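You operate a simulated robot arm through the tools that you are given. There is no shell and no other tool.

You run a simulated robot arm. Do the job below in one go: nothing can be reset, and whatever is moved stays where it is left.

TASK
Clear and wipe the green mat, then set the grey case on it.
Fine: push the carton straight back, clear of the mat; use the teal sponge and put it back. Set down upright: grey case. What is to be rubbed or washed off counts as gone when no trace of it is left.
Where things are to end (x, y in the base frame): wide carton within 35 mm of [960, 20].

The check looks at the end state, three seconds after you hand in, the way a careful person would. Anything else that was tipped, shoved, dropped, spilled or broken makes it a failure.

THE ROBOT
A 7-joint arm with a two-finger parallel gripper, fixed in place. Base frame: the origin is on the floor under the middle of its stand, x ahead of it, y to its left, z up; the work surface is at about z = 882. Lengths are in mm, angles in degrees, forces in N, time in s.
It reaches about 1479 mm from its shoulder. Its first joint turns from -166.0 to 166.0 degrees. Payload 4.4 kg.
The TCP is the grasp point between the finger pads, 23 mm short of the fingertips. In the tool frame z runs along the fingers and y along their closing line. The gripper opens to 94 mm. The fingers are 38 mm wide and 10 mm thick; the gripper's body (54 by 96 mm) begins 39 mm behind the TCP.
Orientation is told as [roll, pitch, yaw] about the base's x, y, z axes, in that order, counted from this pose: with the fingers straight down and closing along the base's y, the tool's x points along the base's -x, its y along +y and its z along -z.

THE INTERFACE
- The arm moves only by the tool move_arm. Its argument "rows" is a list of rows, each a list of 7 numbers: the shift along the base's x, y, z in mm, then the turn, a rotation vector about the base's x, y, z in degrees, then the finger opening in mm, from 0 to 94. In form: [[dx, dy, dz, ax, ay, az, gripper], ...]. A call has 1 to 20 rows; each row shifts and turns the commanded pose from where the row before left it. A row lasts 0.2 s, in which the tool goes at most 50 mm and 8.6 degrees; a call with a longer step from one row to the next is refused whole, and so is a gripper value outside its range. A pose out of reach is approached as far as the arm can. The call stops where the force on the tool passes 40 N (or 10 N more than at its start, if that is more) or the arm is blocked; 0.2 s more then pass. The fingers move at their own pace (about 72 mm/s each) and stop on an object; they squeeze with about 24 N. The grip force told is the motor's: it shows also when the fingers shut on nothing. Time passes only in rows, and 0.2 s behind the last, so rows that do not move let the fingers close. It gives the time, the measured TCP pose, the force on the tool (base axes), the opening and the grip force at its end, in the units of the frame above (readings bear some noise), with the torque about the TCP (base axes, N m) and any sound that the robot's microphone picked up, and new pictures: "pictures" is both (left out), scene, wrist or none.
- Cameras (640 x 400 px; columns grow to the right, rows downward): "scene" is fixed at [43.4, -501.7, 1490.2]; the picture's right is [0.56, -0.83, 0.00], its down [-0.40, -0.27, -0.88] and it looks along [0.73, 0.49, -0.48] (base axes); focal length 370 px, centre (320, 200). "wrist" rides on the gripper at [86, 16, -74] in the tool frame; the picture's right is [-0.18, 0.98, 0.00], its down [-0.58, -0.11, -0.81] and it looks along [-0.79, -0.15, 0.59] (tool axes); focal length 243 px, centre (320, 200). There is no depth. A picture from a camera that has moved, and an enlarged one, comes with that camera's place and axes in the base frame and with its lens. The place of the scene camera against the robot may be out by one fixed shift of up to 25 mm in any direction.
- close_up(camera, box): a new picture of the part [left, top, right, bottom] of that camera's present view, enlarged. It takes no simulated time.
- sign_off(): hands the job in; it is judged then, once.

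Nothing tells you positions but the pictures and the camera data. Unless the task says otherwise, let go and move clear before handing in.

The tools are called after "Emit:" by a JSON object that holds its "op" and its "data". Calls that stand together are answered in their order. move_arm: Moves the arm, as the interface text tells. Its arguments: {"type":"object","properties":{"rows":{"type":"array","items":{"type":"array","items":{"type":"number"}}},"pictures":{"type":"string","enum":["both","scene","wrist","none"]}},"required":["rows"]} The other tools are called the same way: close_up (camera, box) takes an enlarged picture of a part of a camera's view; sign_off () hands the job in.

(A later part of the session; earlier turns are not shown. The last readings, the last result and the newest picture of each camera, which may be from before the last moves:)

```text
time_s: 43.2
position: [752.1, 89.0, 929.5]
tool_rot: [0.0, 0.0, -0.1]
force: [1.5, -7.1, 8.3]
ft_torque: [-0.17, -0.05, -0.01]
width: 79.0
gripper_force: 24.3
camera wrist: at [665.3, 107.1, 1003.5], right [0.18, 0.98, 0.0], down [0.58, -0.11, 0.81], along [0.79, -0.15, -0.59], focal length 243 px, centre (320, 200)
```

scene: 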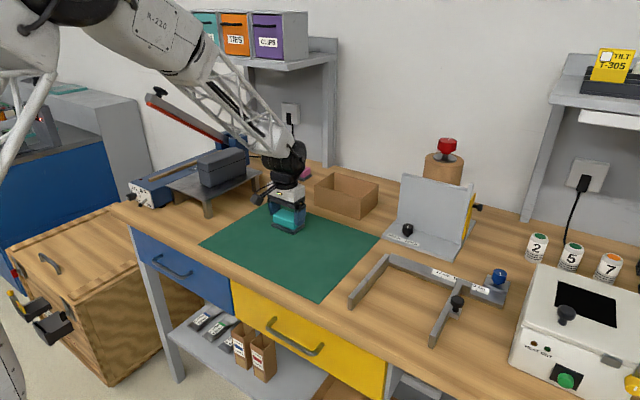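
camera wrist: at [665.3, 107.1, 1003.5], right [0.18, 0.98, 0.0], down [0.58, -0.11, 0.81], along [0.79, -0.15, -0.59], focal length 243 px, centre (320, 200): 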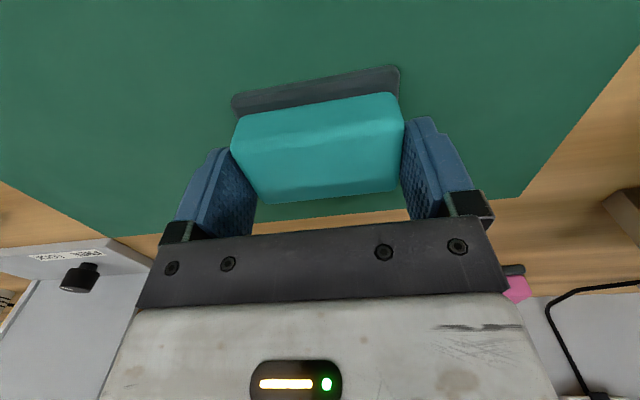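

The mat looks clean so far. I'll lift the sponge and inspect the mat closely for any faint trace.

Emit:
{"op": "move_arm", "data": {"rows": [[0, 0, 20, 0, 0, 0, 50], [-20, 10, 40, 0, 0, 0, 50], [-45, 10, 20, 0, 0, 0, 50], [-45, 10, 20, 0, 0, 0, 50], [-45, 10, 20, 0, 0, 0, 50], [-45, 10, 20, 0, 0, 0, 50], [-45, 10, 20, 0, 0, 0, 50], [-45, 10, 20, 0, 0, 0, 50], [0, 0, 0, 0, 0, 0, 50]]}}

Emit:
{"op": "close_up", "data": {"camera": "scene", "box": [240, 210, 350, 280]}}

Emit:
{"op": "close_up", "data": {"camera": "wrist", "box": [120, 20, 480, 240]}}

```text
refused: row 3 steps farther than a row can; nothing moved
```

```text
5.71 times, centred on (295, 245) of scene
camera zoom: at [43.4, -501.7, 1490.2], right [0.56, -0.83, 0.0], down [-0.4, -0.27, -0.88], along [0.73, 0.49, -0.48], focal length 2113 px, centre (463, -57)
```

zoom: 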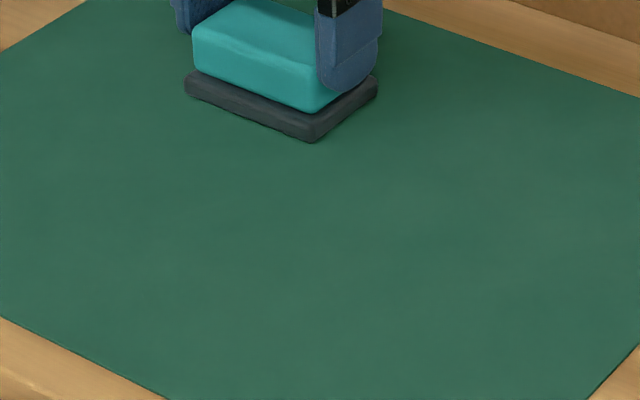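

```text
1.78 times, centred on (300, 130) of wrist
camera zoom: at [665.3, 107.1, 1003.5], right [0.18, 0.98, 0.0], down [0.58, -0.11, 0.81], along [0.79, -0.15, -0.59], focal length 431 px, centre (356, 324)
```

zoom: 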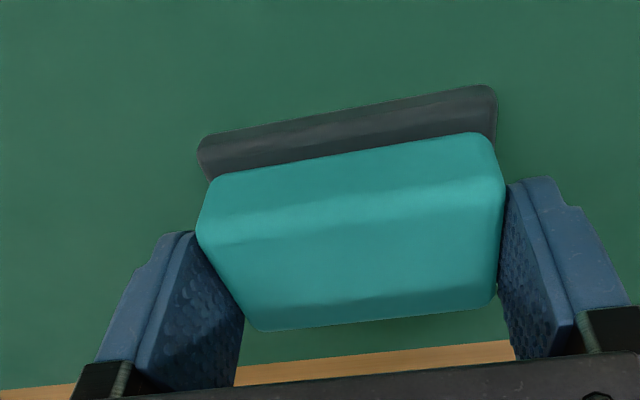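

No trace is visible, but the early strokes had light pressure. I'll make a second full pass back across the area to be sure.

Emit:
{"op": "move_arm", "data": {"rows": [[0, -15, 0, 0, 0, 0, 50], [0, -15, 0, 0, 0, 0, 50], [0, -15, 0, 0, 0, 0, 50], [0, -15, 0, 0, 0, 0, 50], [0, -15, 0, 0, 0, 0, 50], [0, -15, 0, 0, 0, 0, 50], [0, -15, 0, 0, 0, 0, 50], [0, -15, 0, 0, 0, 0, 50], [-28, 0, 0, 0, 0, 0, 50], [0, 15, 0, 0, 0, 0, 50], [0, 15, 0, 0, 0, 0, 50], [0, 15, 0, 0, 0, 0, 50], [0, 15, 0, 0, 0, 0, 50], [0, 15, 0, 0, 0, 0, 50], [0, 15, 0, 0, 0, 0, 50], [0, 15, 0, 0, 0, 0, 50], [0, 15, 0, 0, 0, 0, 50], [-28, 0, 0, 0, 0, 0, 50]], "pictures": "none"}}

Emit:
{"op": "move_arm", "data": {"rows": [[0, -15, 0, 0, 0, 0, 50], [0, -15, 0, 0, 0, 0, 50], [0, -15, 0, 0, 0, 0, 50], [0, -15, 0, 0, 0, 0, 50], [0, -15, 0, 0, 0, 0, 50], [0, -15, 0, 0, 0, 0, 50], [0, -15, 0, 0, 0, 0, 50], [0, -15, 0, 0, 0, 0, 50], [-28, 0, 0, 0, 0, 0, 50], [0, 15, 0, 0, 0, 0, 50], [0, 15, 0, 0, 0, 0, 50], [0, 15, 0, 0, 0, 0, 50], [0, 15, 0, 0, 0, 0, 50], [0, 15, 0, 0, 0, 0, 50], [0, 15, 0, 0, 0, 0, 50], [0, 15, 0, 0, 0, 0, 50], [0, 15, 0, 0, 0, 0, 50], [-28, 0, 0, 0, 0, 0, 50]], "pictures": "none"}}

Emit:
{"op": "move_arm", "data": {"rows": [[0, -15, 0, 0, 0, 0, 50], [0, -15, 0, 0, 0, 0, 50], [0, -15, 0, 0, 0, 0, 50], [0, -15, 0, 0, 0, 0, 50], [0, -15, 0, 0, 0, 0, 50], [0, -15, 0, 0, 0, 0, 50], [0, -15, 0, 0, 0, 0, 50], [0, -15, 0, 0, 0, 0, 50], [0, 0, 0, 0, 0, 0, 50]]}}

```text
time_s: 47.0
position: [696.5, 90.1, 929.7]
tool_rot: [0.1, 0.0, 0.0]
force: [0.5, 0.0, 0.0]
ft_torque: [0.01, 0.04, 0.03]
width: 79.1
gripper_force: 23.8
```

```text
time_s: 50.8
position: [640.5, 90.4, 929.7]
tool_rot: [0.0, -0.1, 0.0]
force: [-0.1, -0.5, -0.6]
ft_torque: [-0.02, -0.03, -0.03]
width: 79.3
gripper_force: 23.8
```

```text
time_s: 52.8
position: [639.2, -30.4, 929.2]
tool_rot: [-0.1, 0.0, 0.0]
force: [-0.3, 0.0, -1.4]
ft_torque: [0.02, 0.0, 0.0]
width: 79.2
gripper_force: 24.4
camera wrist: at [553.8, -13.5, 1003.8], right [0.18, 0.98, 0.0], down [0.58, -0.11, 0.81], along [0.79, -0.15, -0.59], focal length 243 px, centre (320, 200)
```

scene: 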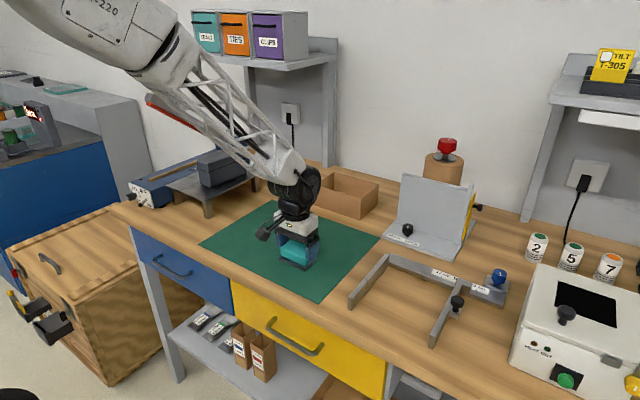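
wrist: 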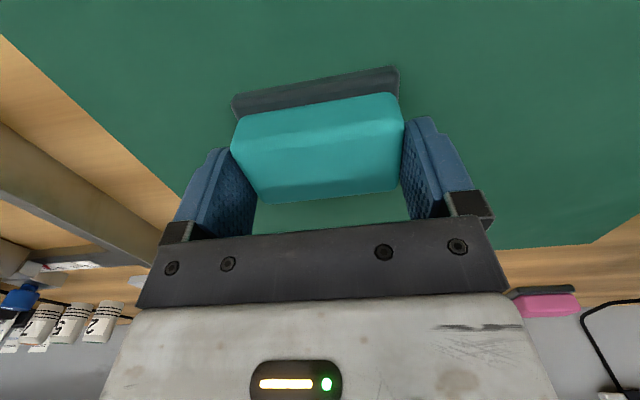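

The force is near zero at the front, so part of that pass was hovering. I'll press down again here and redo the front strokes with real contact.

Emit:
{"op": "move_arm", "data": {"rows": [[0, 0, -0.8, 0, 0, 0, 50], [0, 0, -0.5, 0, 0, 0, 50], [0, 0, 0, 0, 0, 0, 50]], "pictures": "none"}}

```text
time_s: 53.6
position: [640.7, -29.7, 929.2]
tool_rot: [0.0, -0.1, -0.1]
force: [-3.5, -3.5, 18.3]
ft_torque: [-0.11, 0.2, -0.02]
width: 79.2
gripper_force: 23.8
```

Emit:
{"op": "move_arm", "data": {"rows": [[0, 15, 0.2, 0, 0, 0, 50], [0, 15, 0, 0, 0, 0, 50], [0, 15, 0, 0, 0, 0, 50], [0, 15, 0, 0, 0, 0, 50], [0, 15, 0, 0, 0, 0, 50], [0, 15, 0, 0, 0, 0, 50], [0, 15, 0, 0, 0, 0, 50], [0, 15, 0, 0, 0, 0, 50]], "pictures": "none"}}

Emit:
{"op": "move_arm", "data": {"rows": [[25, 0, 0, 0, 0, 0, 50], [0, -15, 0, 0, 0, 0, 50], [0, -15, 0, 0, 0, 0, 50], [0, -15, 0, 0, 0, 0, 50], [0, -15, 0, 0, 0, 0, 50], [0, -15, 0, 0, 0, 0, 50], [0, -15, 0, 0, 0, 0, 50], [0, -15, 0, 0, 0, 0, 50], [0, -15, 0, 0, 0, 0, 50]], "pictures": "none"}}

Emit:
{"op": "move_arm", "data": {"rows": [[25, 0, 0, 0, 0, 0, 50], [0, 15, 0, 0, 0, 0, 50], [0, 15, 0, 0, 0, 0, 50], [0, 15, 0, 0, 0, 0, 50], [0, 15, 0, 0, 0, 0, 50], [0, 15, 0, 0, 0, 0, 50], [0, 15, 0, 0, 0, 0, 50], [0, 15, 0, 0, 0, 0, 50], [0, 15, 0, 0, 0, 0, 50]], "pictures": "none"}}

```text
time_s: 55.4
position: [639.5, 90.1, 928.7]
tool_rot: [0.1, 0.0, -0.1]
force: [-0.1, -16.4, 21.2]
ft_torque: [-0.54, -0.07, -0.02]
width: 79.1
gripper_force: 24.1
```

```text
time_s: 57.4
position: [663.8, -29.3, 927.4]
tool_rot: [0.0, 0.0, 0.0]
force: [-0.6, 0.7, -0.9]
ft_torque: [0.01, -0.01, 0.0]
width: 78.9
gripper_force: 23.9
```

```text
time_s: 59.4
position: [689.5, 90.8, 928.4]
tool_rot: [-0.1, 0.0, -0.1]
force: [-0.2, -0.5, -0.8]
ft_torque: [-0.03, 0.01, 0.0]
width: 78.8
gripper_force: 23.8
```

I'll lift now and inspect the mat from higher up with both cameras.

Emit:
{"op": "move_arm", "data": {"rows": [[0, 0, 20, 0, 0, 0, 50], [-20, 10, 40, 0, 0, 0, 50], [-40, 15, 20, 0, 0, 0, 50], [-40, 15, 20, 0, 0, 0, 50], [-40, 15, 20, 0, 0, 0, 50], [-40, 15, 20, 0, 0, 0, 50], [-20, 25, 30, 0, 0, 0, 50], [0, 25, 40, 0, 0, 0, 50], [0, 25, 40, 0, 0, 0, 50], [0, 0, 0, 0, 0, 0, 50]]}}

Emit:
{"op": "close_up", "data": {"camera": "scene", "box": [240, 210, 350, 280]}}

Emit:
{"op": "close_up", "data": {"camera": "wrist", "box": [120, 20, 440, 220]}}

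```text
time_s: 61.6
position: [489.7, 234.8, 1177.8]
tool_rot: [0.0, 0.1, 0.0]
force: [0.9, 1.0, -1.1]
ft_torque: [-0.02, 0.01, 0.06]
width: 79.2
gripper_force: 23.8
camera wrist: at [403.8, 251.7, 1252.9], right [0.18, 0.98, 0.0], down [0.58, -0.11, 0.81], along [0.79, -0.15, -0.59], focal length 243 px, centre (320, 200)
```

scene: 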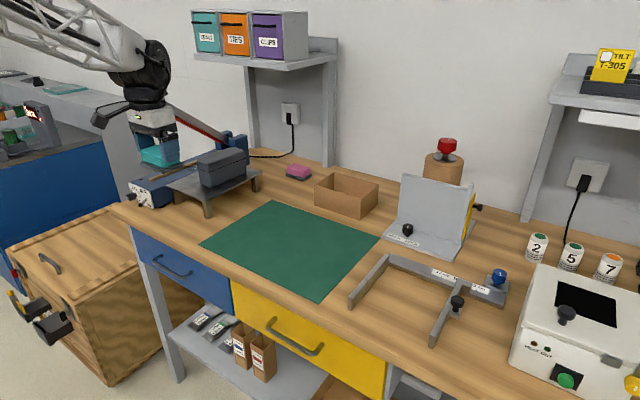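
wrist: 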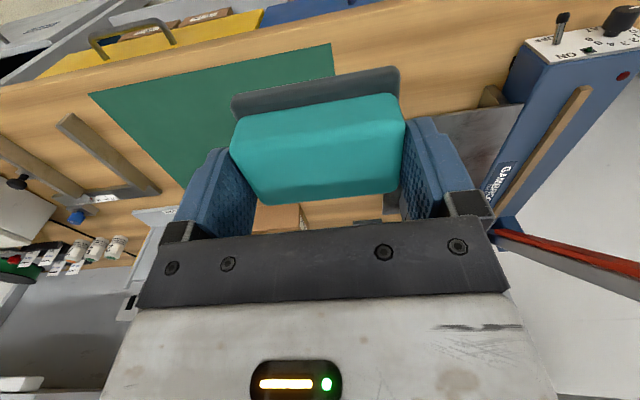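

```text
5.71 times, centred on (295, 245) of scene
camera zoom: at [43.4, -501.7, 1490.2], right [0.56, -0.83, 0.0], down [-0.4, -0.27, -0.88], along [0.73, 0.49, -0.48], focal length 2113 px, centre (463, -57)
```

zoom: 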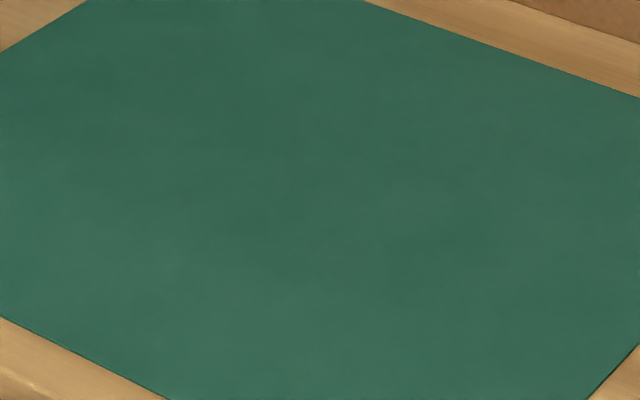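

```text
2.00 times, centred on (280, 120) of wrist
camera zoom: at [403.8, 251.7, 1252.9], right [0.18, 0.98, 0.0], down [0.58, -0.11, 0.81], along [0.79, -0.15, -0.59], focal length 485 px, centre (400, 360)
```

zoom: 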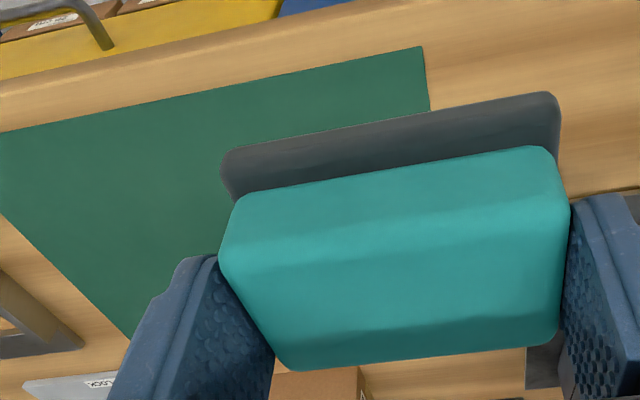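

The mat appears clean. I'll enlarge the old stain area further to be sure.

Emit:
{"op": "close_up", "data": {"camera": "scene", "box": [262, 224, 294, 244]}}

Emit:
{"op": "close_up", "data": {"camera": "scene", "box": [288, 224, 328, 254]}}

Emit:
{"op": "close_up", "data": {"camera": "scene", "box": [250, 238, 300, 270]}}

```text
16.00 times, centred on (278, 234) of scene
camera zoom: at [43.4, -501.7, 1490.2], right [0.56, -0.83, 0.0], down [-0.4, -0.27, -0.88], along [0.73, 0.49, -0.48], focal length 5916 px, centre (992, -344)
```

zoom: 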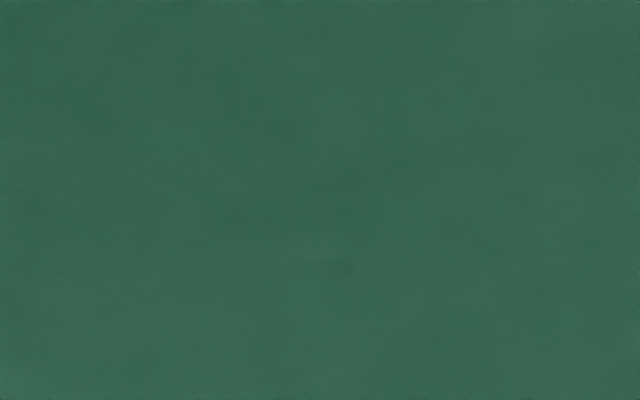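

```text
13.33 times, centred on (308, 239) of scene
camera zoom: at [43.4, -501.7, 1490.2], right [0.56, -0.83, 0.0], down [-0.4, -0.27, -0.88], along [0.73, 0.49, -0.48], focal length 4930 px, centre (480, -320)
```

zoom: 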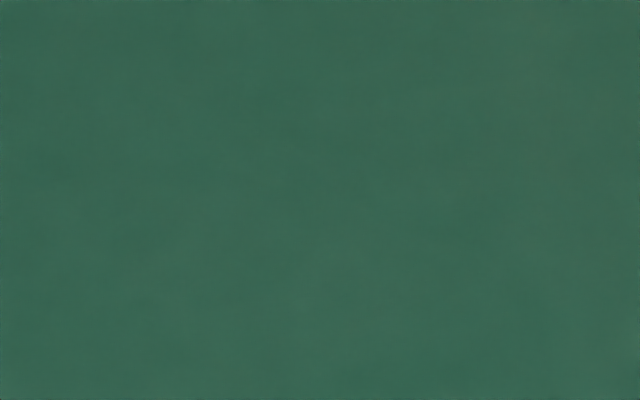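

```text
12.50 times, centred on (275, 254) of scene
camera zoom: at [43.4, -501.7, 1490.2], right [0.56, -0.83, 0.0], down [-0.4, -0.27, -0.88], along [0.73, 0.49, -0.48], focal length 4622 px, centre (882, -475)
```

zoom: 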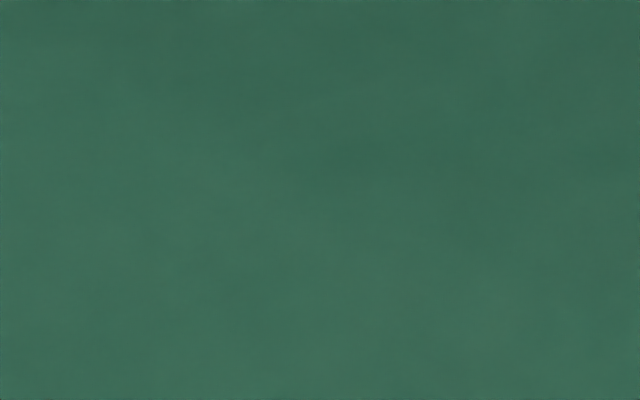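

The mat is spotless. I'll carry the sponge back over to its original spot near (938, 275), going round the stand.

Emit:
{"op": "move_arm", "data": {"rows": [[40, -20, -10, 0, 0, 0, 50], [40, -20, -10, 0, 0, 0, 50], [40, -20, -10, 0, 0, 0, 50], [40, -20, -10, 0, 0, 0, 50], [45, -5, -15, 0, 0, 0, 50], [45, -5, -15, 0, 0, 0, 50], [45, -5, -15, 0, 0, 0, 50], [45, -5, -15, 0, 0, 0, 50], [30, 35, 0, 0, 0, 0, 50], [30, 35, 0, 0, 0, 0, 50], [30, 35, 0, 0, 0, 0, 50], [18, 35, 0, 0, 0, 0, 50], [0, 0, -40, 0, 0, 0, 50], [0, 0, -40, 0, 0, 0, 50], [0, 0, -30, 0, 0, 0, 50], [0, 0, 0, 0, 0, 0, 50]]}}

```text
time_s: 64.2
position: [911.6, 247.3, 1059.9]
tool_rot: [-0.6, 2.2, -0.5]
force: [0.5, 0.7, 0.5]
ft_torque: [0.0, 0.05, -0.02]
width: 79.0
gripper_force: 24.2
stopped in row 12: the force on the tool passed its limit at 97 N (the readings are from after the stop); the commanded pose is now the measured one
camera wrist: at [829.4, 266.3, 1137.2], right [0.19, 0.98, -0.02], down [0.61, -0.11, 0.78], along [0.77, -0.16, -0.62], focal length 243 px, centre (320, 200)
```

scene: 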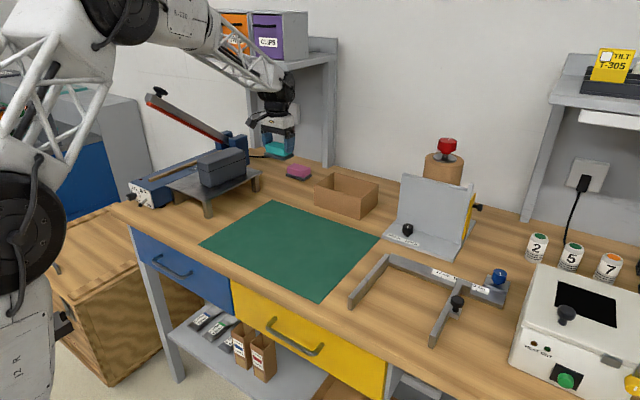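
wrist: 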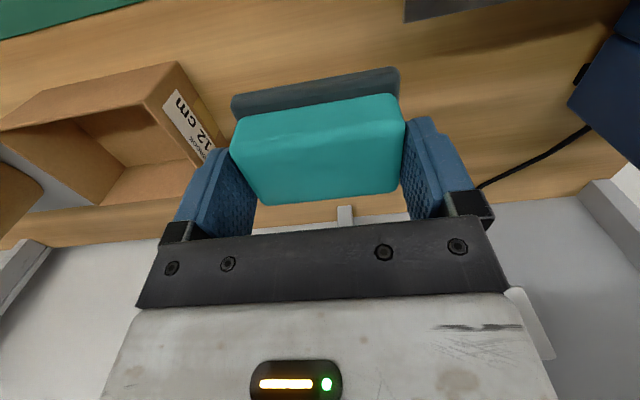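

The arm was stopped by a contact, probably its wrist or forearm against the shelf with the bins. I'll look closely before moving further.

Emit:
{"op": "close_up", "data": {"camera": "scene", "box": [160, 0, 360, 125]}}

Emit:
{"op": "close_up", "data": {"camera": "scene", "box": [230, 60, 330, 190]}}

Emit:
{"op": "close_up", "data": {"camera": "wrist", "box": [0, 160, 640, 400]}}

```text
3.20 times, centred on (260, 62) of scene
camera zoom: at [43.4, -501.7, 1490.2], right [0.56, -0.83, 0.0], down [-0.4, -0.27, -0.88], along [0.73, 0.49, -0.48], focal length 1183 px, centre (512, 640)
```

zoom: 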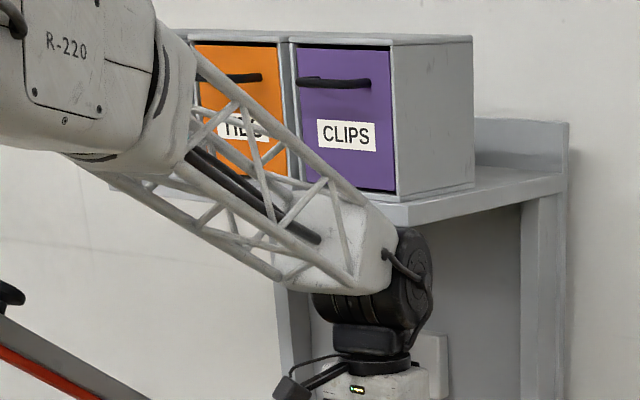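

```text
3.08 times, centred on (280, 125) of scene
camera zoom: at [43.4, -501.7, 1490.2], right [0.56, -0.83, 0.0], down [-0.4, -0.27, -0.88], along [0.73, 0.49, -0.48], focal length 1138 px, centre (443, 431)
```

zoom: 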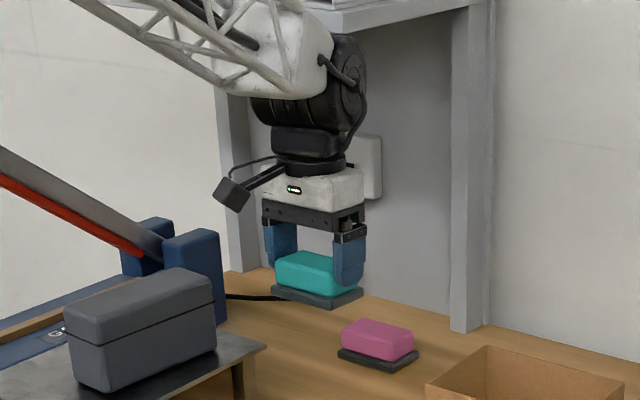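

```text
1.00 times, centred on (320, 280) of wrist (not enlarged: the box is as wide or as high as the picture)
camera zoom: at [829.4, 266.3, 1137.2], right [0.19, 0.98, -0.02], down [0.61, -0.11, 0.78], along [0.77, -0.16, -0.62], focal length 243 px, centre (320, 120)
```

zoom: 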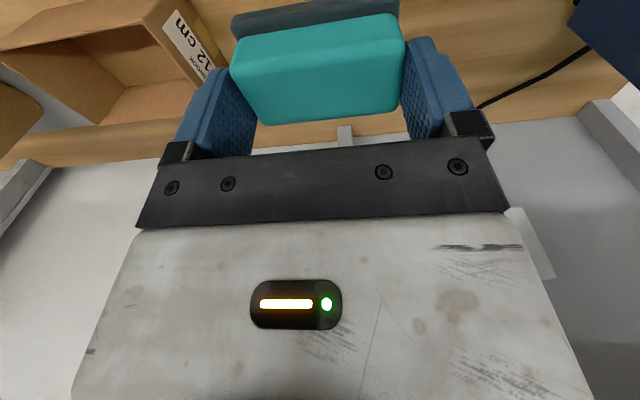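

The bins and shelf look unmoved. The wrist joint touched the front edge of the shelf board (roughly x 960, z 1290) because I came in too high. I'll back away down and toward the robot, straighten the tool, and approach lower.

Emit:
{"op": "move_arm", "data": {"rows": [[-15, -3, -10, 0, 0, 0, 50], [-20, -5, -10, 0, 0, 0, 50], [-20, -5, -20, 0.3, -1.1, 0.3, 50], [0, 0, -20, 0.3, -1.1, 0.2, 50], [0, 0, 0, 0, 0, 0, 50]]}}

Emit:
{"op": "close_up", "data": {"camera": "scene", "box": [180, 0, 360, 110]}}

```text
time_s: 65.4
position: [858.0, 236.3, 1000.0]
tool_rot: [0.2, -0.1, 0.0]
force: [0.2, -0.4, -0.8]
ft_torque: [-0.04, 0.0, 0.02]
width: 79.1
gripper_force: 23.9
camera wrist: at [771.5, 252.1, 1075.3], right [0.18, 0.98, 0.0], down [0.58, -0.11, 0.81], along [0.79, -0.15, -0.59], focal length 243 px, centre (320, 200)
```

scene: 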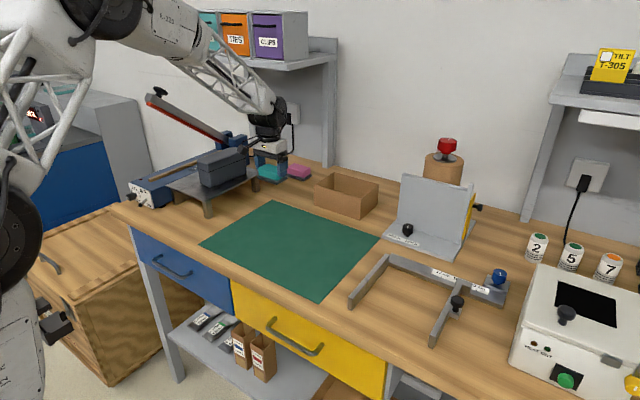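
wrist: 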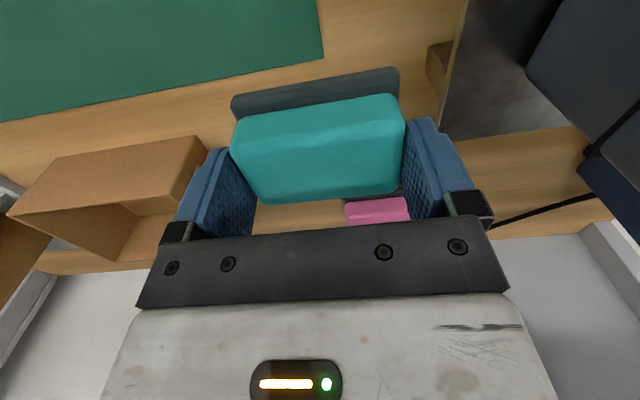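

```text
3.56 times, centred on (270, 55) of scene
camera zoom: at [43.4, -501.7, 1490.2], right [0.56, -0.83, 0.0], down [-0.4, -0.27, -0.88], along [0.73, 0.49, -0.48], focal length 1315 px, centre (498, 716)
```

zoom: 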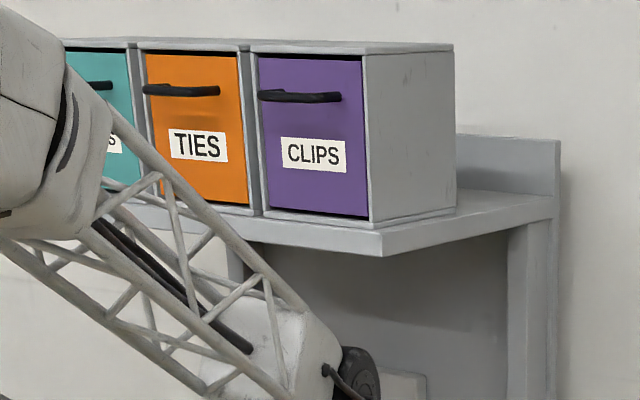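

Everything on the shelf is in place and the sponge is still held. I'll go forward at this lower height to x 937, then sideways to y 275, and start down.

Emit:
{"op": "move_arm", "data": {"rows": [[40, 0, 2, 0, 0, 0, 50], [39.3, 0, 2, 0, 0, 0, 50], [0, 20, 0, 0, 0, 0, 50], [0, 18.6, 0, -0.2, 0.1, 0, 50], [0, 0, -25, 0, 0, 0, 50], [0, 0, -25, 0, 0, 0, 50], [0, 0, -10, 0, 0, 0, 50], [0, 0, 0, 0, 0, 0, 50]]}}

```text
time_s: 67.2
position: [937.1, 273.4, 944.8]
tool_rot: [-0.1, 0.1, 0.0]
force: [-0.4, -0.1, -0.5]
ft_torque: [0.03, 0.0, 0.01]
width: 79.1
gripper_force: 23.8
camera wrist: at [850.5, 291.4, 1019.3], right [0.18, 0.98, 0.0], down [0.58, -0.11, 0.81], along [0.79, -0.15, -0.59], focal length 243 px, centre (320, 200)
```

scene: 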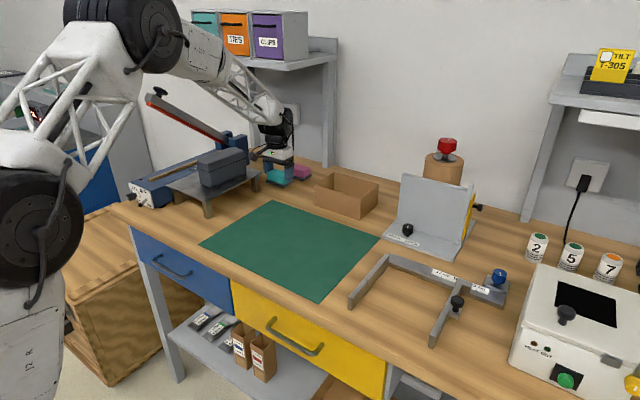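
wrist: 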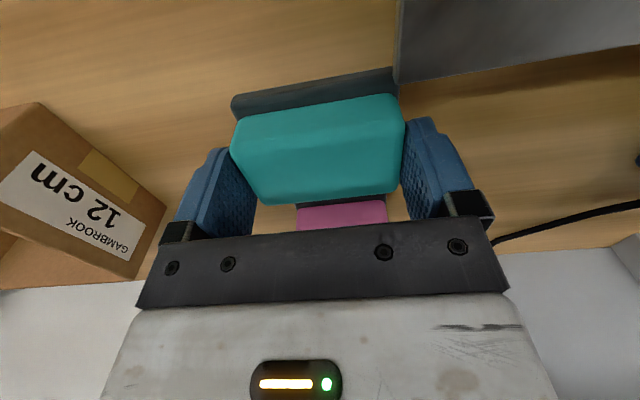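

Over the original spot. I'll lower in small steps until I feel the table.

Emit:
{"op": "move_arm", "data": {"rows": [[0, 0.8, -8, 0, 0, 0, 50], [0, 0, -5, 0, 0, 0, 50], [0, 0, -2, 0, 0, 0, 50], [0, 0, -1, 0, 0, 0, 50], [0, 0, 0, 0, 0, 0, 50]], "pictures": "none"}}

```text
time_s: 68.4
position: [935.2, 274.3, 928.2]
tool_rot: [-0.1, 0.0, -0.1]
force: [-0.2, 0.4, -0.1]
ft_torque: [-0.02, -0.01, 0.03]
width: 79.2
gripper_force: 24.5
```

Emit:
{"op": "move_arm", "data": {"rows": [[0, 0, -1, 0, 0, 0, 50], [0, 0, -1, 0, 0, 0, 50], [0, 0, 0, 0, 0, 0, 50]], "pictures": "none"}}

```text
time_s: 69.2
position: [937.1, 275.7, 924.9]
tool_rot: [-0.1, 0.0, 0.1]
force: [0.2, -0.2, 0.2]
ft_torque: [0.0, 0.0, -0.02]
width: 79.2
gripper_force: 24.5
```

Emit:
{"op": "move_arm", "data": {"rows": [[0, 0, -1, 0, 0, 0, 50], [0, 0, -0.7, 0, 0, 0, 50], [0, 0, 0, 0, 0, 0, 50]], "pictures": "none"}}

```text
time_s: 70.0
position: [936.8, 275.8, 924.1]
tool_rot: [-0.2, -0.2, -0.1]
force: [-1.1, 0.2, 5.1]
ft_torque: [0.24, 0.08, 0.03]
width: 78.9
gripper_force: 24.1
```

The sponge touches the table at about 5 N. I'll open the fingers and rise straight up, staying below the shelf.

Emit:
{"op": "move_arm", "data": {"rows": [[0, 0, 0, 0, 0, 0, 94], [0, 0, 0, 0, 0, 0, 94], [0, 0, 10, 0, 0, 0, 94], [0, 0, 30, 0, 0, 0, 94], [0, 0, 30, 0, 0, 0, 94], [0, 0, 10, 0, 0, 0, 94], [0, 0, 0, 0, 0, 0, 94]]}}

```text
time_s: 71.6
position: [935.9, 276.0, 1004.6]
tool_rot: [-0.1, 0.0, -0.1]
force: [-0.1, 0.1, 0.8]
ft_torque: [0.01, 0.01, 0.0]
width: 93.8
gripper_force: 0.1
camera wrist: at [850.3, 291.8, 1079.7], right [0.18, 0.98, 0.0], down [0.58, -0.11, 0.81], along [0.79, -0.15, -0.59], focal length 243 px, centre (320, 200)
```

scene: 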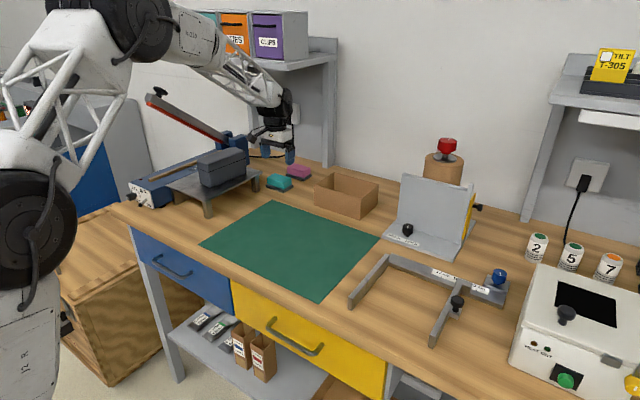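
wrist: 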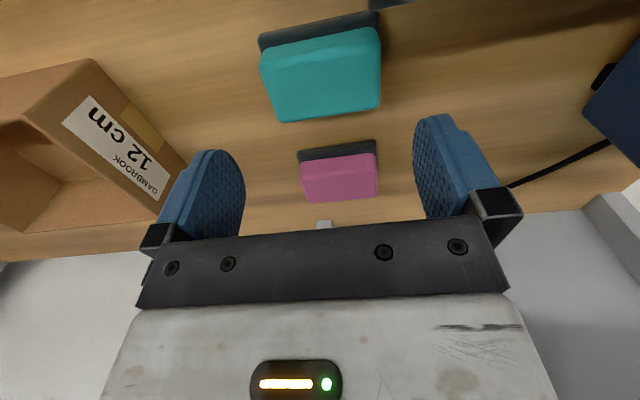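

The sponge is back in its place. I'll leave by moving away from the case first, then go to a pose in front of the case to measure it.

Emit:
{"op": "move_arm", "data": {"rows": [[0, -40, 0, 0, 0, 0, 94], [-10, -40, 0, 0, 0, 0, 94], [-40, -5, 0, 0, 0, 0, 94], [-40, 0, 0, 0, 0, 0, 94], [-40, 0, 5, 0, 0, 0, 94], [-40, 0, 20, 0, 0, 0, 94], [-40, 0, 28, 0, 0, 0, 94], [-40, 0, 28, 0, 0, 0, 94], [-40, 10, 25, 0, 0, 0, 94], [-30, 20, 30, 0, 0, 0, 94], [-20, 30, 30, 0, 0, 0, 94], [-16, 35, 29, 0, 0, 0, 94], [-10, 45, 0, 0, 0, 0, 94], [-10, 45, 0, 0, 0, 0, 94], [0, 44, 0, 0, 0, 0, 94], [0, 0, 0, 0, 0, 0, 94]]}}

Emit:
{"op": "close_up", "data": {"camera": "wrist", "box": [220, 60, 460, 220]}}

Emit:
{"op": "close_up", "data": {"camera": "scene", "box": [160, 130, 320, 230]}}

```text
time_s: 75.0
position: [561.9, 419.4, 1199.8]
tool_rot: [-0.1, -0.2, 0.0]
force: [-1.0, -0.6, 0.3]
ft_torque: [-0.02, -0.01, 0.03]
width: 94.0
gripper_force: 0.1
camera wrist: at [475.2, 436.8, 1274.6], right [0.18, 0.98, 0.0], down [0.58, -0.11, 0.81], along [0.79, -0.15, -0.59], focal length 243 px, centre (320, 200)
```

scene: 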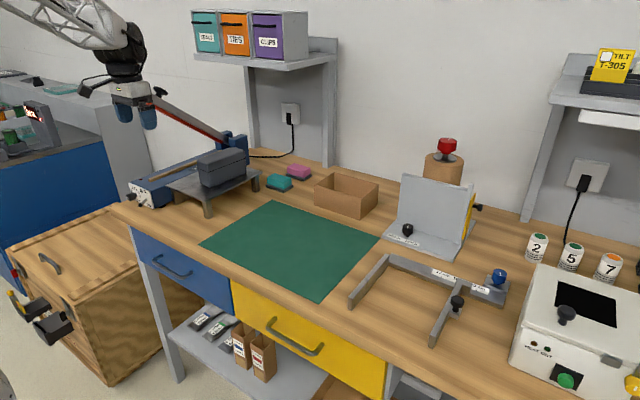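
wrist: 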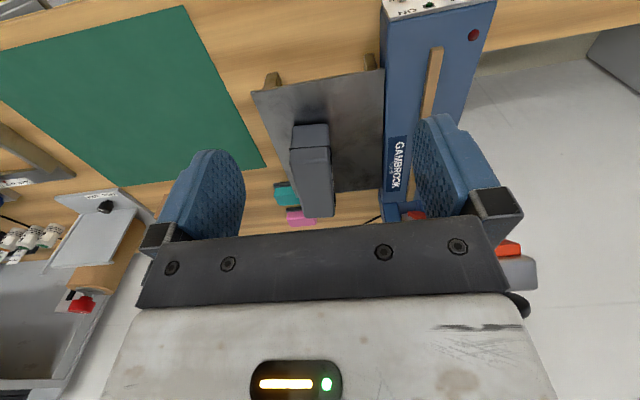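

```text
2.50 times, centred on (340, 140) of wrist
camera zoom: at [475.2, 436.8, 1274.6], right [0.18, 0.98, 0.0], down [0.58, -0.11, 0.81], along [0.79, -0.15, -0.59], focal length 606 px, centre (270, 350)
```

zoom: 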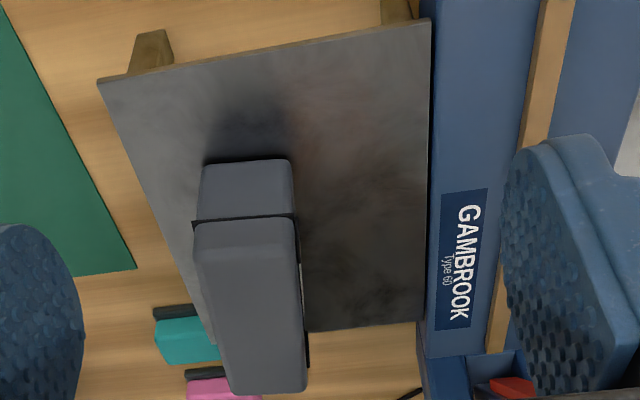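

```text
4.00 times, centred on (240, 180) of scene
camera zoom: at [43.4, -501.7, 1490.2], right [0.56, -0.83, 0.0], down [-0.4, -0.27, -0.88], along [0.73, 0.49, -0.48], focal length 1479 px, centre (640, 280)
```

zoom: 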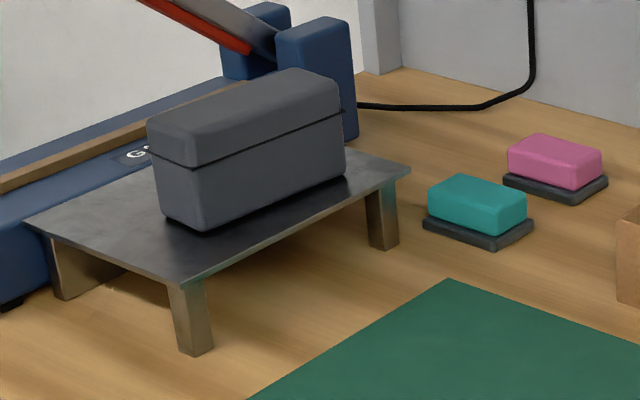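

The stand top is at about z 952. The case is about 151 × 58 mm and 82 mm tall, centred near (780, 372), with a yaw of about −5° and its lid seam at z ≈ 1008. I'll move above it, turned −5°, and check the alignment.

Emit:
{"op": "move_arm", "data": {"rows": [[36, -8, -10, 0, 0, 0, 94], [36, -8, -15, 0, 0, 0, 94], [36, -8, -20, 0, 0, 0, 94], [36, -8, -20, 0, 0, 0, 94], [36, -8, -20, 0, 0, 0, 94], [38, -7, -15, 0, 0, -5, 94], [0, 0, 0, 0, 0, 0, 94]]}}

Emit:
{"op": "close_up", "data": {"camera": "wrist", "box": [200, 0, 460, 230]}}

Emit:
{"op": "close_up", "data": {"camera": "scene", "box": [140, 60, 300, 220]}}

```text
time_s: 76.6
position: [778.8, 370.8, 1100.2]
tool_rot: [-0.1, 0.0, -5.0]
force: [-0.3, 0.1, -0.5]
ft_torque: [-0.01, -0.01, -0.02]
width: 93.8
gripper_force: 0.1
camera wrist: at [694.7, 395.2, 1174.9], right [0.27, 0.96, 0.0], down [0.57, -0.16, 0.81], along [0.78, -0.22, -0.59], focal length 243 px, centre (320, 200)
```

scene: 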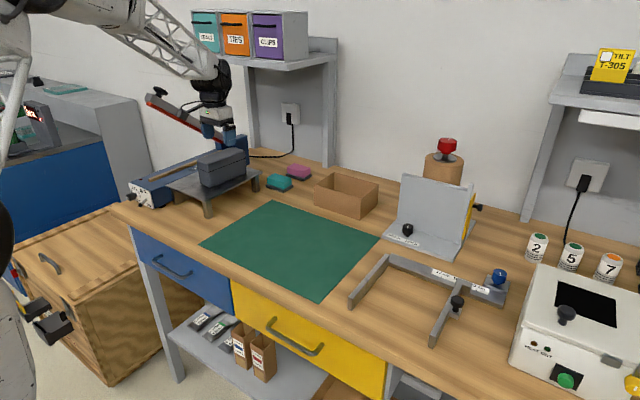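
wrist: 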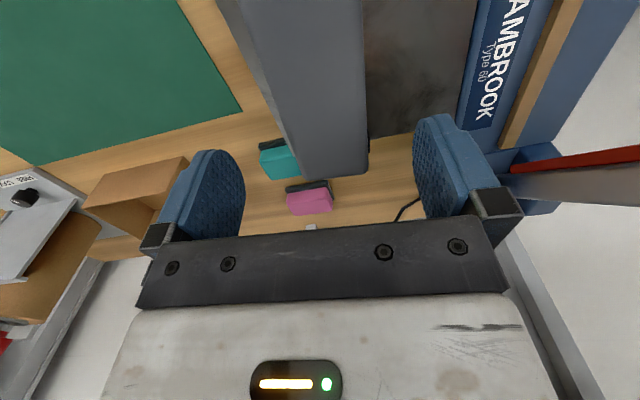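

```text
1.74 times, centred on (330, 115) of wrist
camera zoom: at [694.7, 395.2, 1174.9], right [0.27, 0.96, 0.0], down [0.57, -0.16, 0.81], along [0.78, -0.22, -0.59], focal length 422 px, centre (303, 348)
```

zoom: 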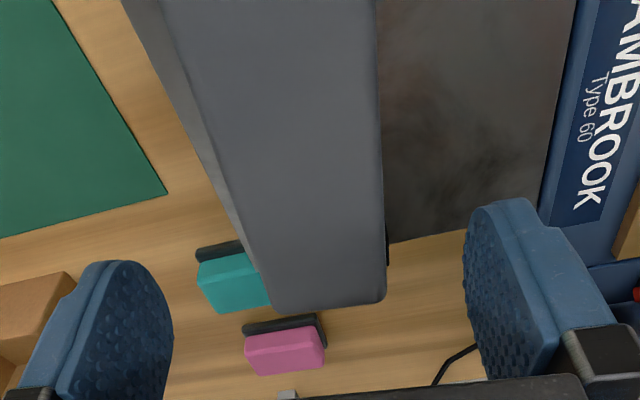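

```text
2.50 times, centred on (220, 140) of scene
camera zoom: at [43.4, -501.7, 1490.2], right [0.56, -0.83, 0.0], down [-0.4, -0.27, -0.88], along [0.73, 0.49, -0.48], focal length 924 px, centre (570, 350)
```

zoom: 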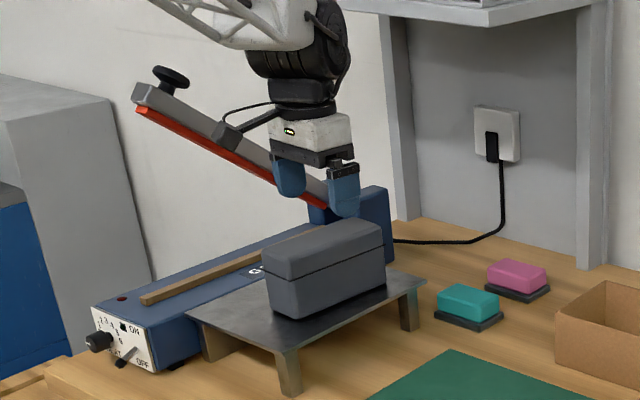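

The case sits centred between the fingers at about −5.8° yaw. I'll fine-tune the turn and descend so the pads straddle body and lid, with the gripper body just above the top.

Emit:
{"op": "move_arm", "data": {"rows": [[1, 0, -30, 0, 0, -0.8, 94], [0, 0, -30, 0, 0, 0, 94], [0, 0, -20, 0, 0, 0, 94], [0, 0, -10, 0, 0, 0, 94], [0, 0, -6, 0, 0, 0, 94], [0, 0, 0, 0, 0, 0, 94]]}}

Emit:
{"op": "close_up", "data": {"camera": "scene", "box": [160, 90, 290, 220]}}

```text
time_s: 78.0
position: [779.7, 370.7, 1003.8]
tool_rot: [-0.1, 0.0, -5.8]
force: [-0.2, -0.6, 0.6]
ft_torque: [0.01, 0.0, -0.04]
width: 94.0
gripper_force: 0.0
camera wrist: at [695.4, 397.5, 1078.1], right [0.28, 0.96, 0.0], down [0.57, -0.17, 0.81], along [0.77, -0.23, -0.59], focal length 243 px, centre (320, 200)
```

scene: 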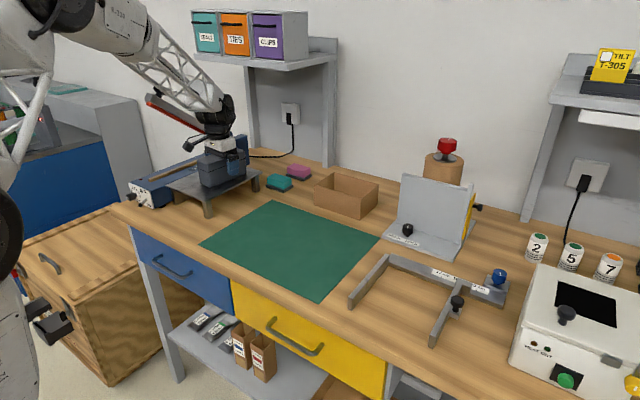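
wrist: 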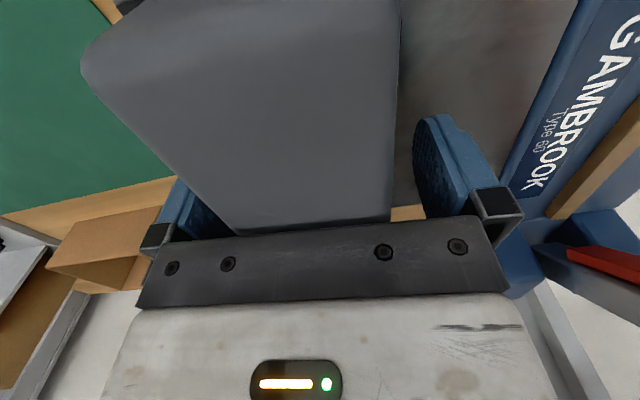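

```text
3.08 times, centred on (225, 155) of scene
camera zoom: at [43.4, -501.7, 1490.2], right [0.56, -0.83, 0.0], down [-0.4, -0.27, -0.88], along [0.73, 0.49, -0.48], focal length 1138 px, centre (612, 338)
```

zoom: 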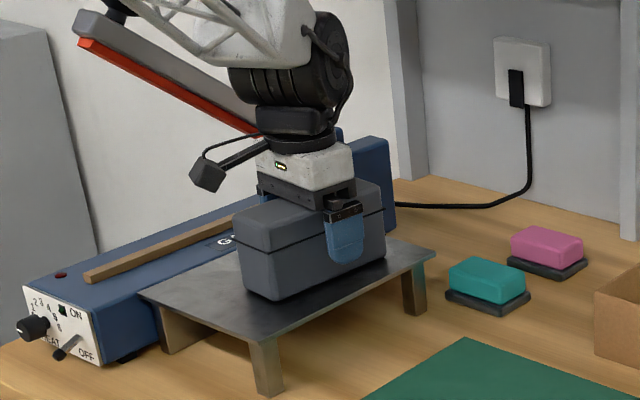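

The fingers straddle the case with no contact force. Closing now.

Emit:
{"op": "move_arm", "data": {"rows": [[0, 0, 0, 0, 0, 0, 75], [0, 0, 0, 0, 0, 0, 60], [0, 0, 0, 0, 0, 0, 40], [0, 0, 0, 0, 0, 0, 40], [0, 0, 0, 0, 0, 0, 40]], "pictures": "none"}}

```text
time_s: 79.2
position: [780.2, 371.5, 1003.8]
tool_rot: [0.0, -0.1, -5.8]
force: [-0.3, -2.1, 0.7]
ft_torque: [0.1, -0.13, 0.04]
width: 57.9
gripper_force: 24.4
```

Gripped at 57.9 mm. I'll lift gently and check that the whole case comes up.

Emit:
{"op": "move_arm", "data": {"rows": [[0, 0, 5, 0, 0, 0, 40], [0, 0, 10, 0, 0, 0, 40], [0, 0, 15, 0, 0, 0, 40], [0, 0, 0, 0, 0, 0, 40]]}}

Emit:
{"op": "close_up", "data": {"camera": "scene", "box": [160, 90, 290, 220]}}

```text
time_s: 80.2
position: [780.0, 371.9, 1033.2]
tool_rot: [-0.1, -0.1, -5.7]
force: [-0.4, 0.6, -3.6]
ft_torque: [0.0, 0.0, 0.0]
width: 57.8
gripper_force: 24.6
camera wrist: at [695.9, 397.5, 1108.6], right [0.28, 0.96, 0.0], down [0.57, -0.17, 0.81], along [0.77, -0.23, -0.59], focal length 243 px, centre (320, 200)
```

scene: 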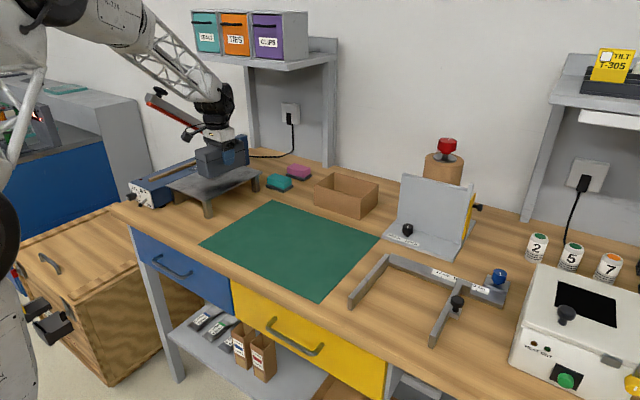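
wrist: 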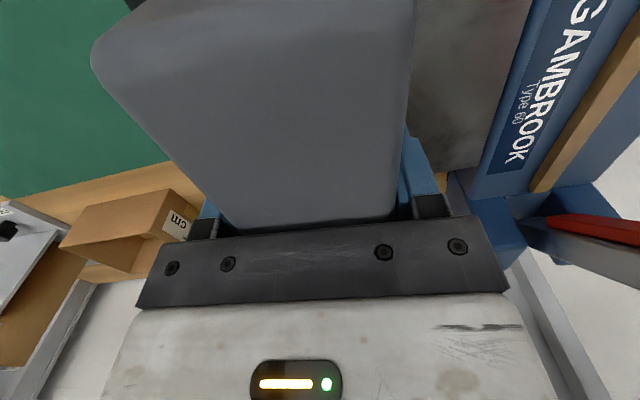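

```text
3.08 times, centred on (225, 155) of scene
camera zoom: at [43.4, -501.7, 1490.2], right [0.56, -0.83, 0.0], down [-0.4, -0.27, -0.88], along [0.73, 0.49, -0.48], focal length 1138 px, centre (612, 338)
```

zoom: 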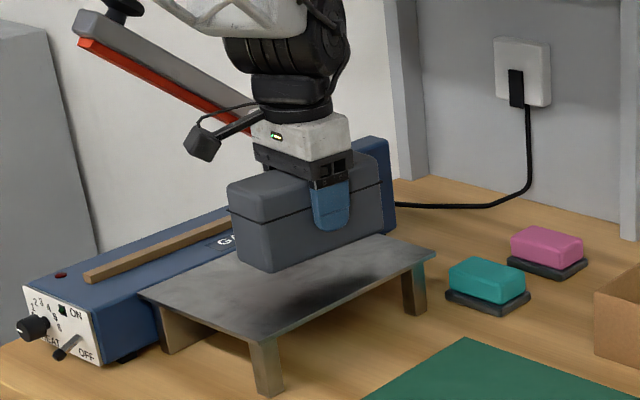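

The case hangs level and holds (about 0.37 kg). I'll raise it a bit more, carry it over the mat centre near (700, 41), and turn it square on the way.

Emit:
{"op": "move_arm", "data": {"rows": [[0, 0, 20, 0, 0, 0, 40], [0, -10, 15, 0, 0, 0, 40], [-5, -25, 5, 0, 0, 0, 40], [-10, -35, 0, 0, 0, 1, 40], [-10, -37, 0, 0, 0, 1, 40], [-10, -37, 0, 0, 0, 1, 40], [-10, -37, 0, 0, 0, 1, 40], [-10, -37, 0, 0, 0, 1, 40], [-10, -37, 0, 0, 0, 0.8, 40], [-10, -37, 0, 0, 0, 0, 40], [-5, -25, 0, 0, 0, 0, 40], [0, -13, 0, 0, 0, 0, 40], [0, 0, 0, 0, 0, 0, 40]]}}

```text
time_s: 83.0
position: [700.2, 41.0, 1073.2]
tool_rot: [-0.1, 0.0, 0.0]
force: [-0.2, 0.0, -4.3]
ft_torque: [-0.01, 0.01, 0.0]
width: 57.9
gripper_force: 24.2
camera wrist: at [613.7, 58.5, 1148.4], right [0.18, 0.98, 0.0], down [0.58, -0.11, 0.81], along [0.79, -0.15, -0.59], focal length 243 px, centre (320, 200)
```

scene: 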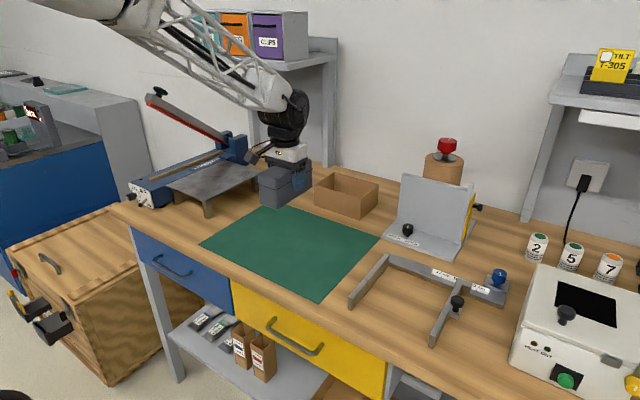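
wrist: 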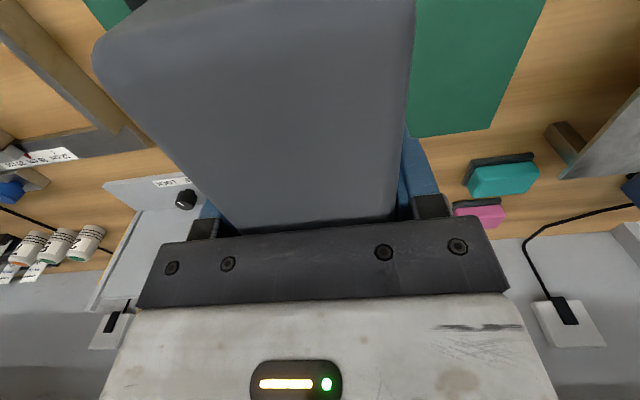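

The case is over the mat centre, level and square. I'll lower it to just above the mat.

Emit:
{"op": "move_arm", "data": {"rows": [[0, 0, -30, 0, 0, 0, 40], [0, 0, -35, 0, 0, 0, 40], [0, 0, -30, 0, 0, 0, 40], [0, 0, -20, 0, 0, 0, 40], [0, 0, -10, 0, 0, 0, 40], [0, 0, -5, 0, 0, 0, 40], [0, 0, 0, 0, 0, 0, 40]]}}

```text
time_s: 84.6
position: [700.2, 43.2, 943.7]
tool_rot: [-0.1, 0.0, 0.1]
force: [-0.1, -0.3, -4.2]
ft_torque: [-0.03, 0.02, 0.0]
width: 57.9
gripper_force: 24.0
camera wrist: at [613.8, 59.3, 1018.0], right [0.18, 0.98, 0.0], down [0.58, -0.11, 0.81], along [0.79, -0.15, -0.59], focal length 243 px, centre (320, 200)
```

scene: 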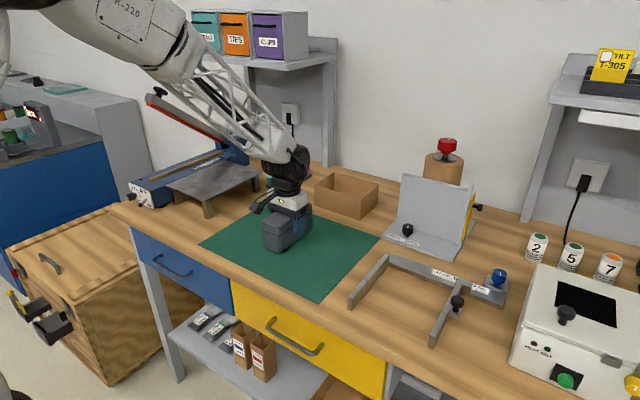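
wrist: 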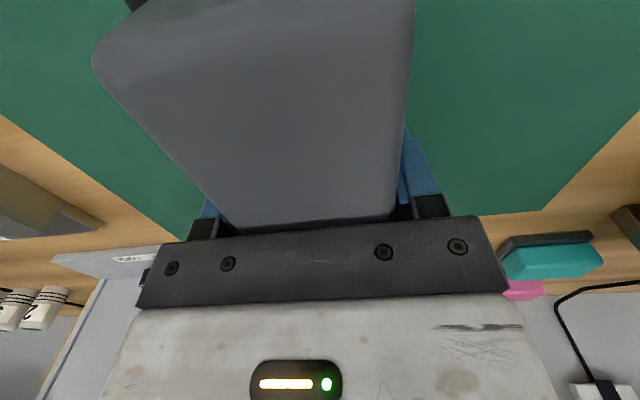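

Emit:
{"op": "move_arm", "data": {"rows": [[0, 0, -3, 0, 0, 0, 40], [0, 0, -2, 0, 0, 0, 40], [0, 0, -1, 0, 0, 0, 40], [0, 0, 0, 0, 0, 0, 40]], "pictures": "none"}}

```text
time_s: 85.6
position: [699.0, 42.7, 938.4]
tool_rot: [-0.2, 0.0, 0.0]
force: [0.6, 0.5, -4.9]
ft_torque: [0.0, -0.04, 0.0]
width: 57.9
gripper_force: 23.6
```

Emit:
{"op": "move_arm", "data": {"rows": [[0, 0, -1, 0, 0, 0, 40], [0, 0, -1, 0, 0, 0, 40], [0, 0, 0, 0, 0, 0, 40]], "pictures": "none"}}

```text
time_s: 86.4
position: [700.4, 42.6, 936.6]
tool_rot: [0.0, 0.0, 0.0]
force: [0.6, -0.8, -4.0]
ft_torque: [0.01, -0.01, 0.01]
width: 58.0
gripper_force: 23.7
```

Emit:
{"op": "move_arm", "data": {"rows": [[0, 0, -0.8, 0, 0, 0, 40], [0, 0, -0.7, 0, 0, 0, 40], [0, 0, 0, 0, 0, 0, 40]], "pictures": "none"}}

```text
time_s: 87.2
position: [699.9, 42.7, 934.6]
tool_rot: [-0.2, 0.0, 0.1]
force: [0.6, -0.2, -4.4]
ft_torque: [0.06, 0.01, 0.01]
width: 58.0
gripper_force: 24.1
```

Still hanging free (−4 N is its weight). Continuing down in fine steps.

Emit:
{"op": "move_arm", "data": {"rows": [[0, 0, -0.7, 0, 0, 0, 40], [0, 0, -0.6, 0, 0, 0, 40], [0, 0, 0, 0, 0, 0, 40]], "pictures": "none"}}

```text
time_s: 88.0
position: [698.8, 41.6, 933.7]
tool_rot: [-0.1, 0.1, 0.1]
force: [-0.5, -0.1, -4.4]
ft_torque: [0.01, -0.02, 0.02]
width: 57.9
gripper_force: 24.4
```

Emit:
{"op": "move_arm", "data": {"rows": [[0, 0, -0.7, 0, 0, 0, 40], [0, 0, -0.6, 0, 0, 0, 40], [0, 0, 0, 0, 0, 0, 40]], "pictures": "scene"}}

Emit:
{"op": "close_up", "data": {"camera": "scene", "box": [230, 180, 350, 270]}}

```text
time_s: 88.8
position: [700.1, 41.3, 932.4]
tool_rot: [0.0, -0.1, -0.1]
force: [-7.6, 3.9, 16.8]
ft_torque: [0.58, 0.41, 0.04]
width: 57.8
gripper_force: 23.6
```

scene: 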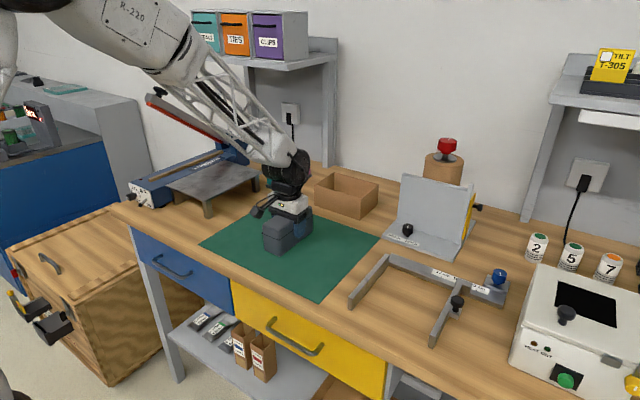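

```text
4.44 times, centred on (290, 225) of scene
camera zoom: at [43.4, -501.7, 1490.2], right [0.56, -0.83, 0.0], down [-0.4, -0.27, -0.88], along [0.73, 0.49, -0.48], focal length 1643 px, centre (453, 89)
```

zoom: 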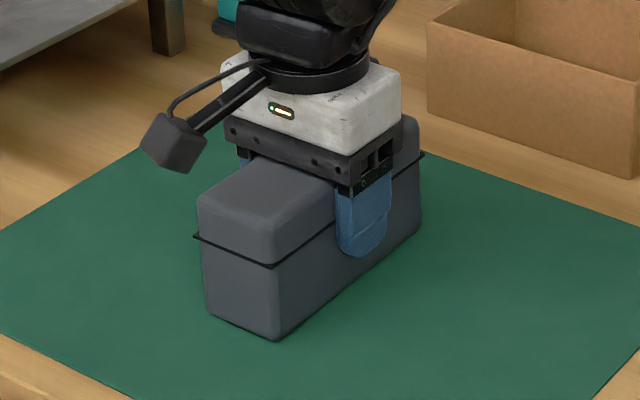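

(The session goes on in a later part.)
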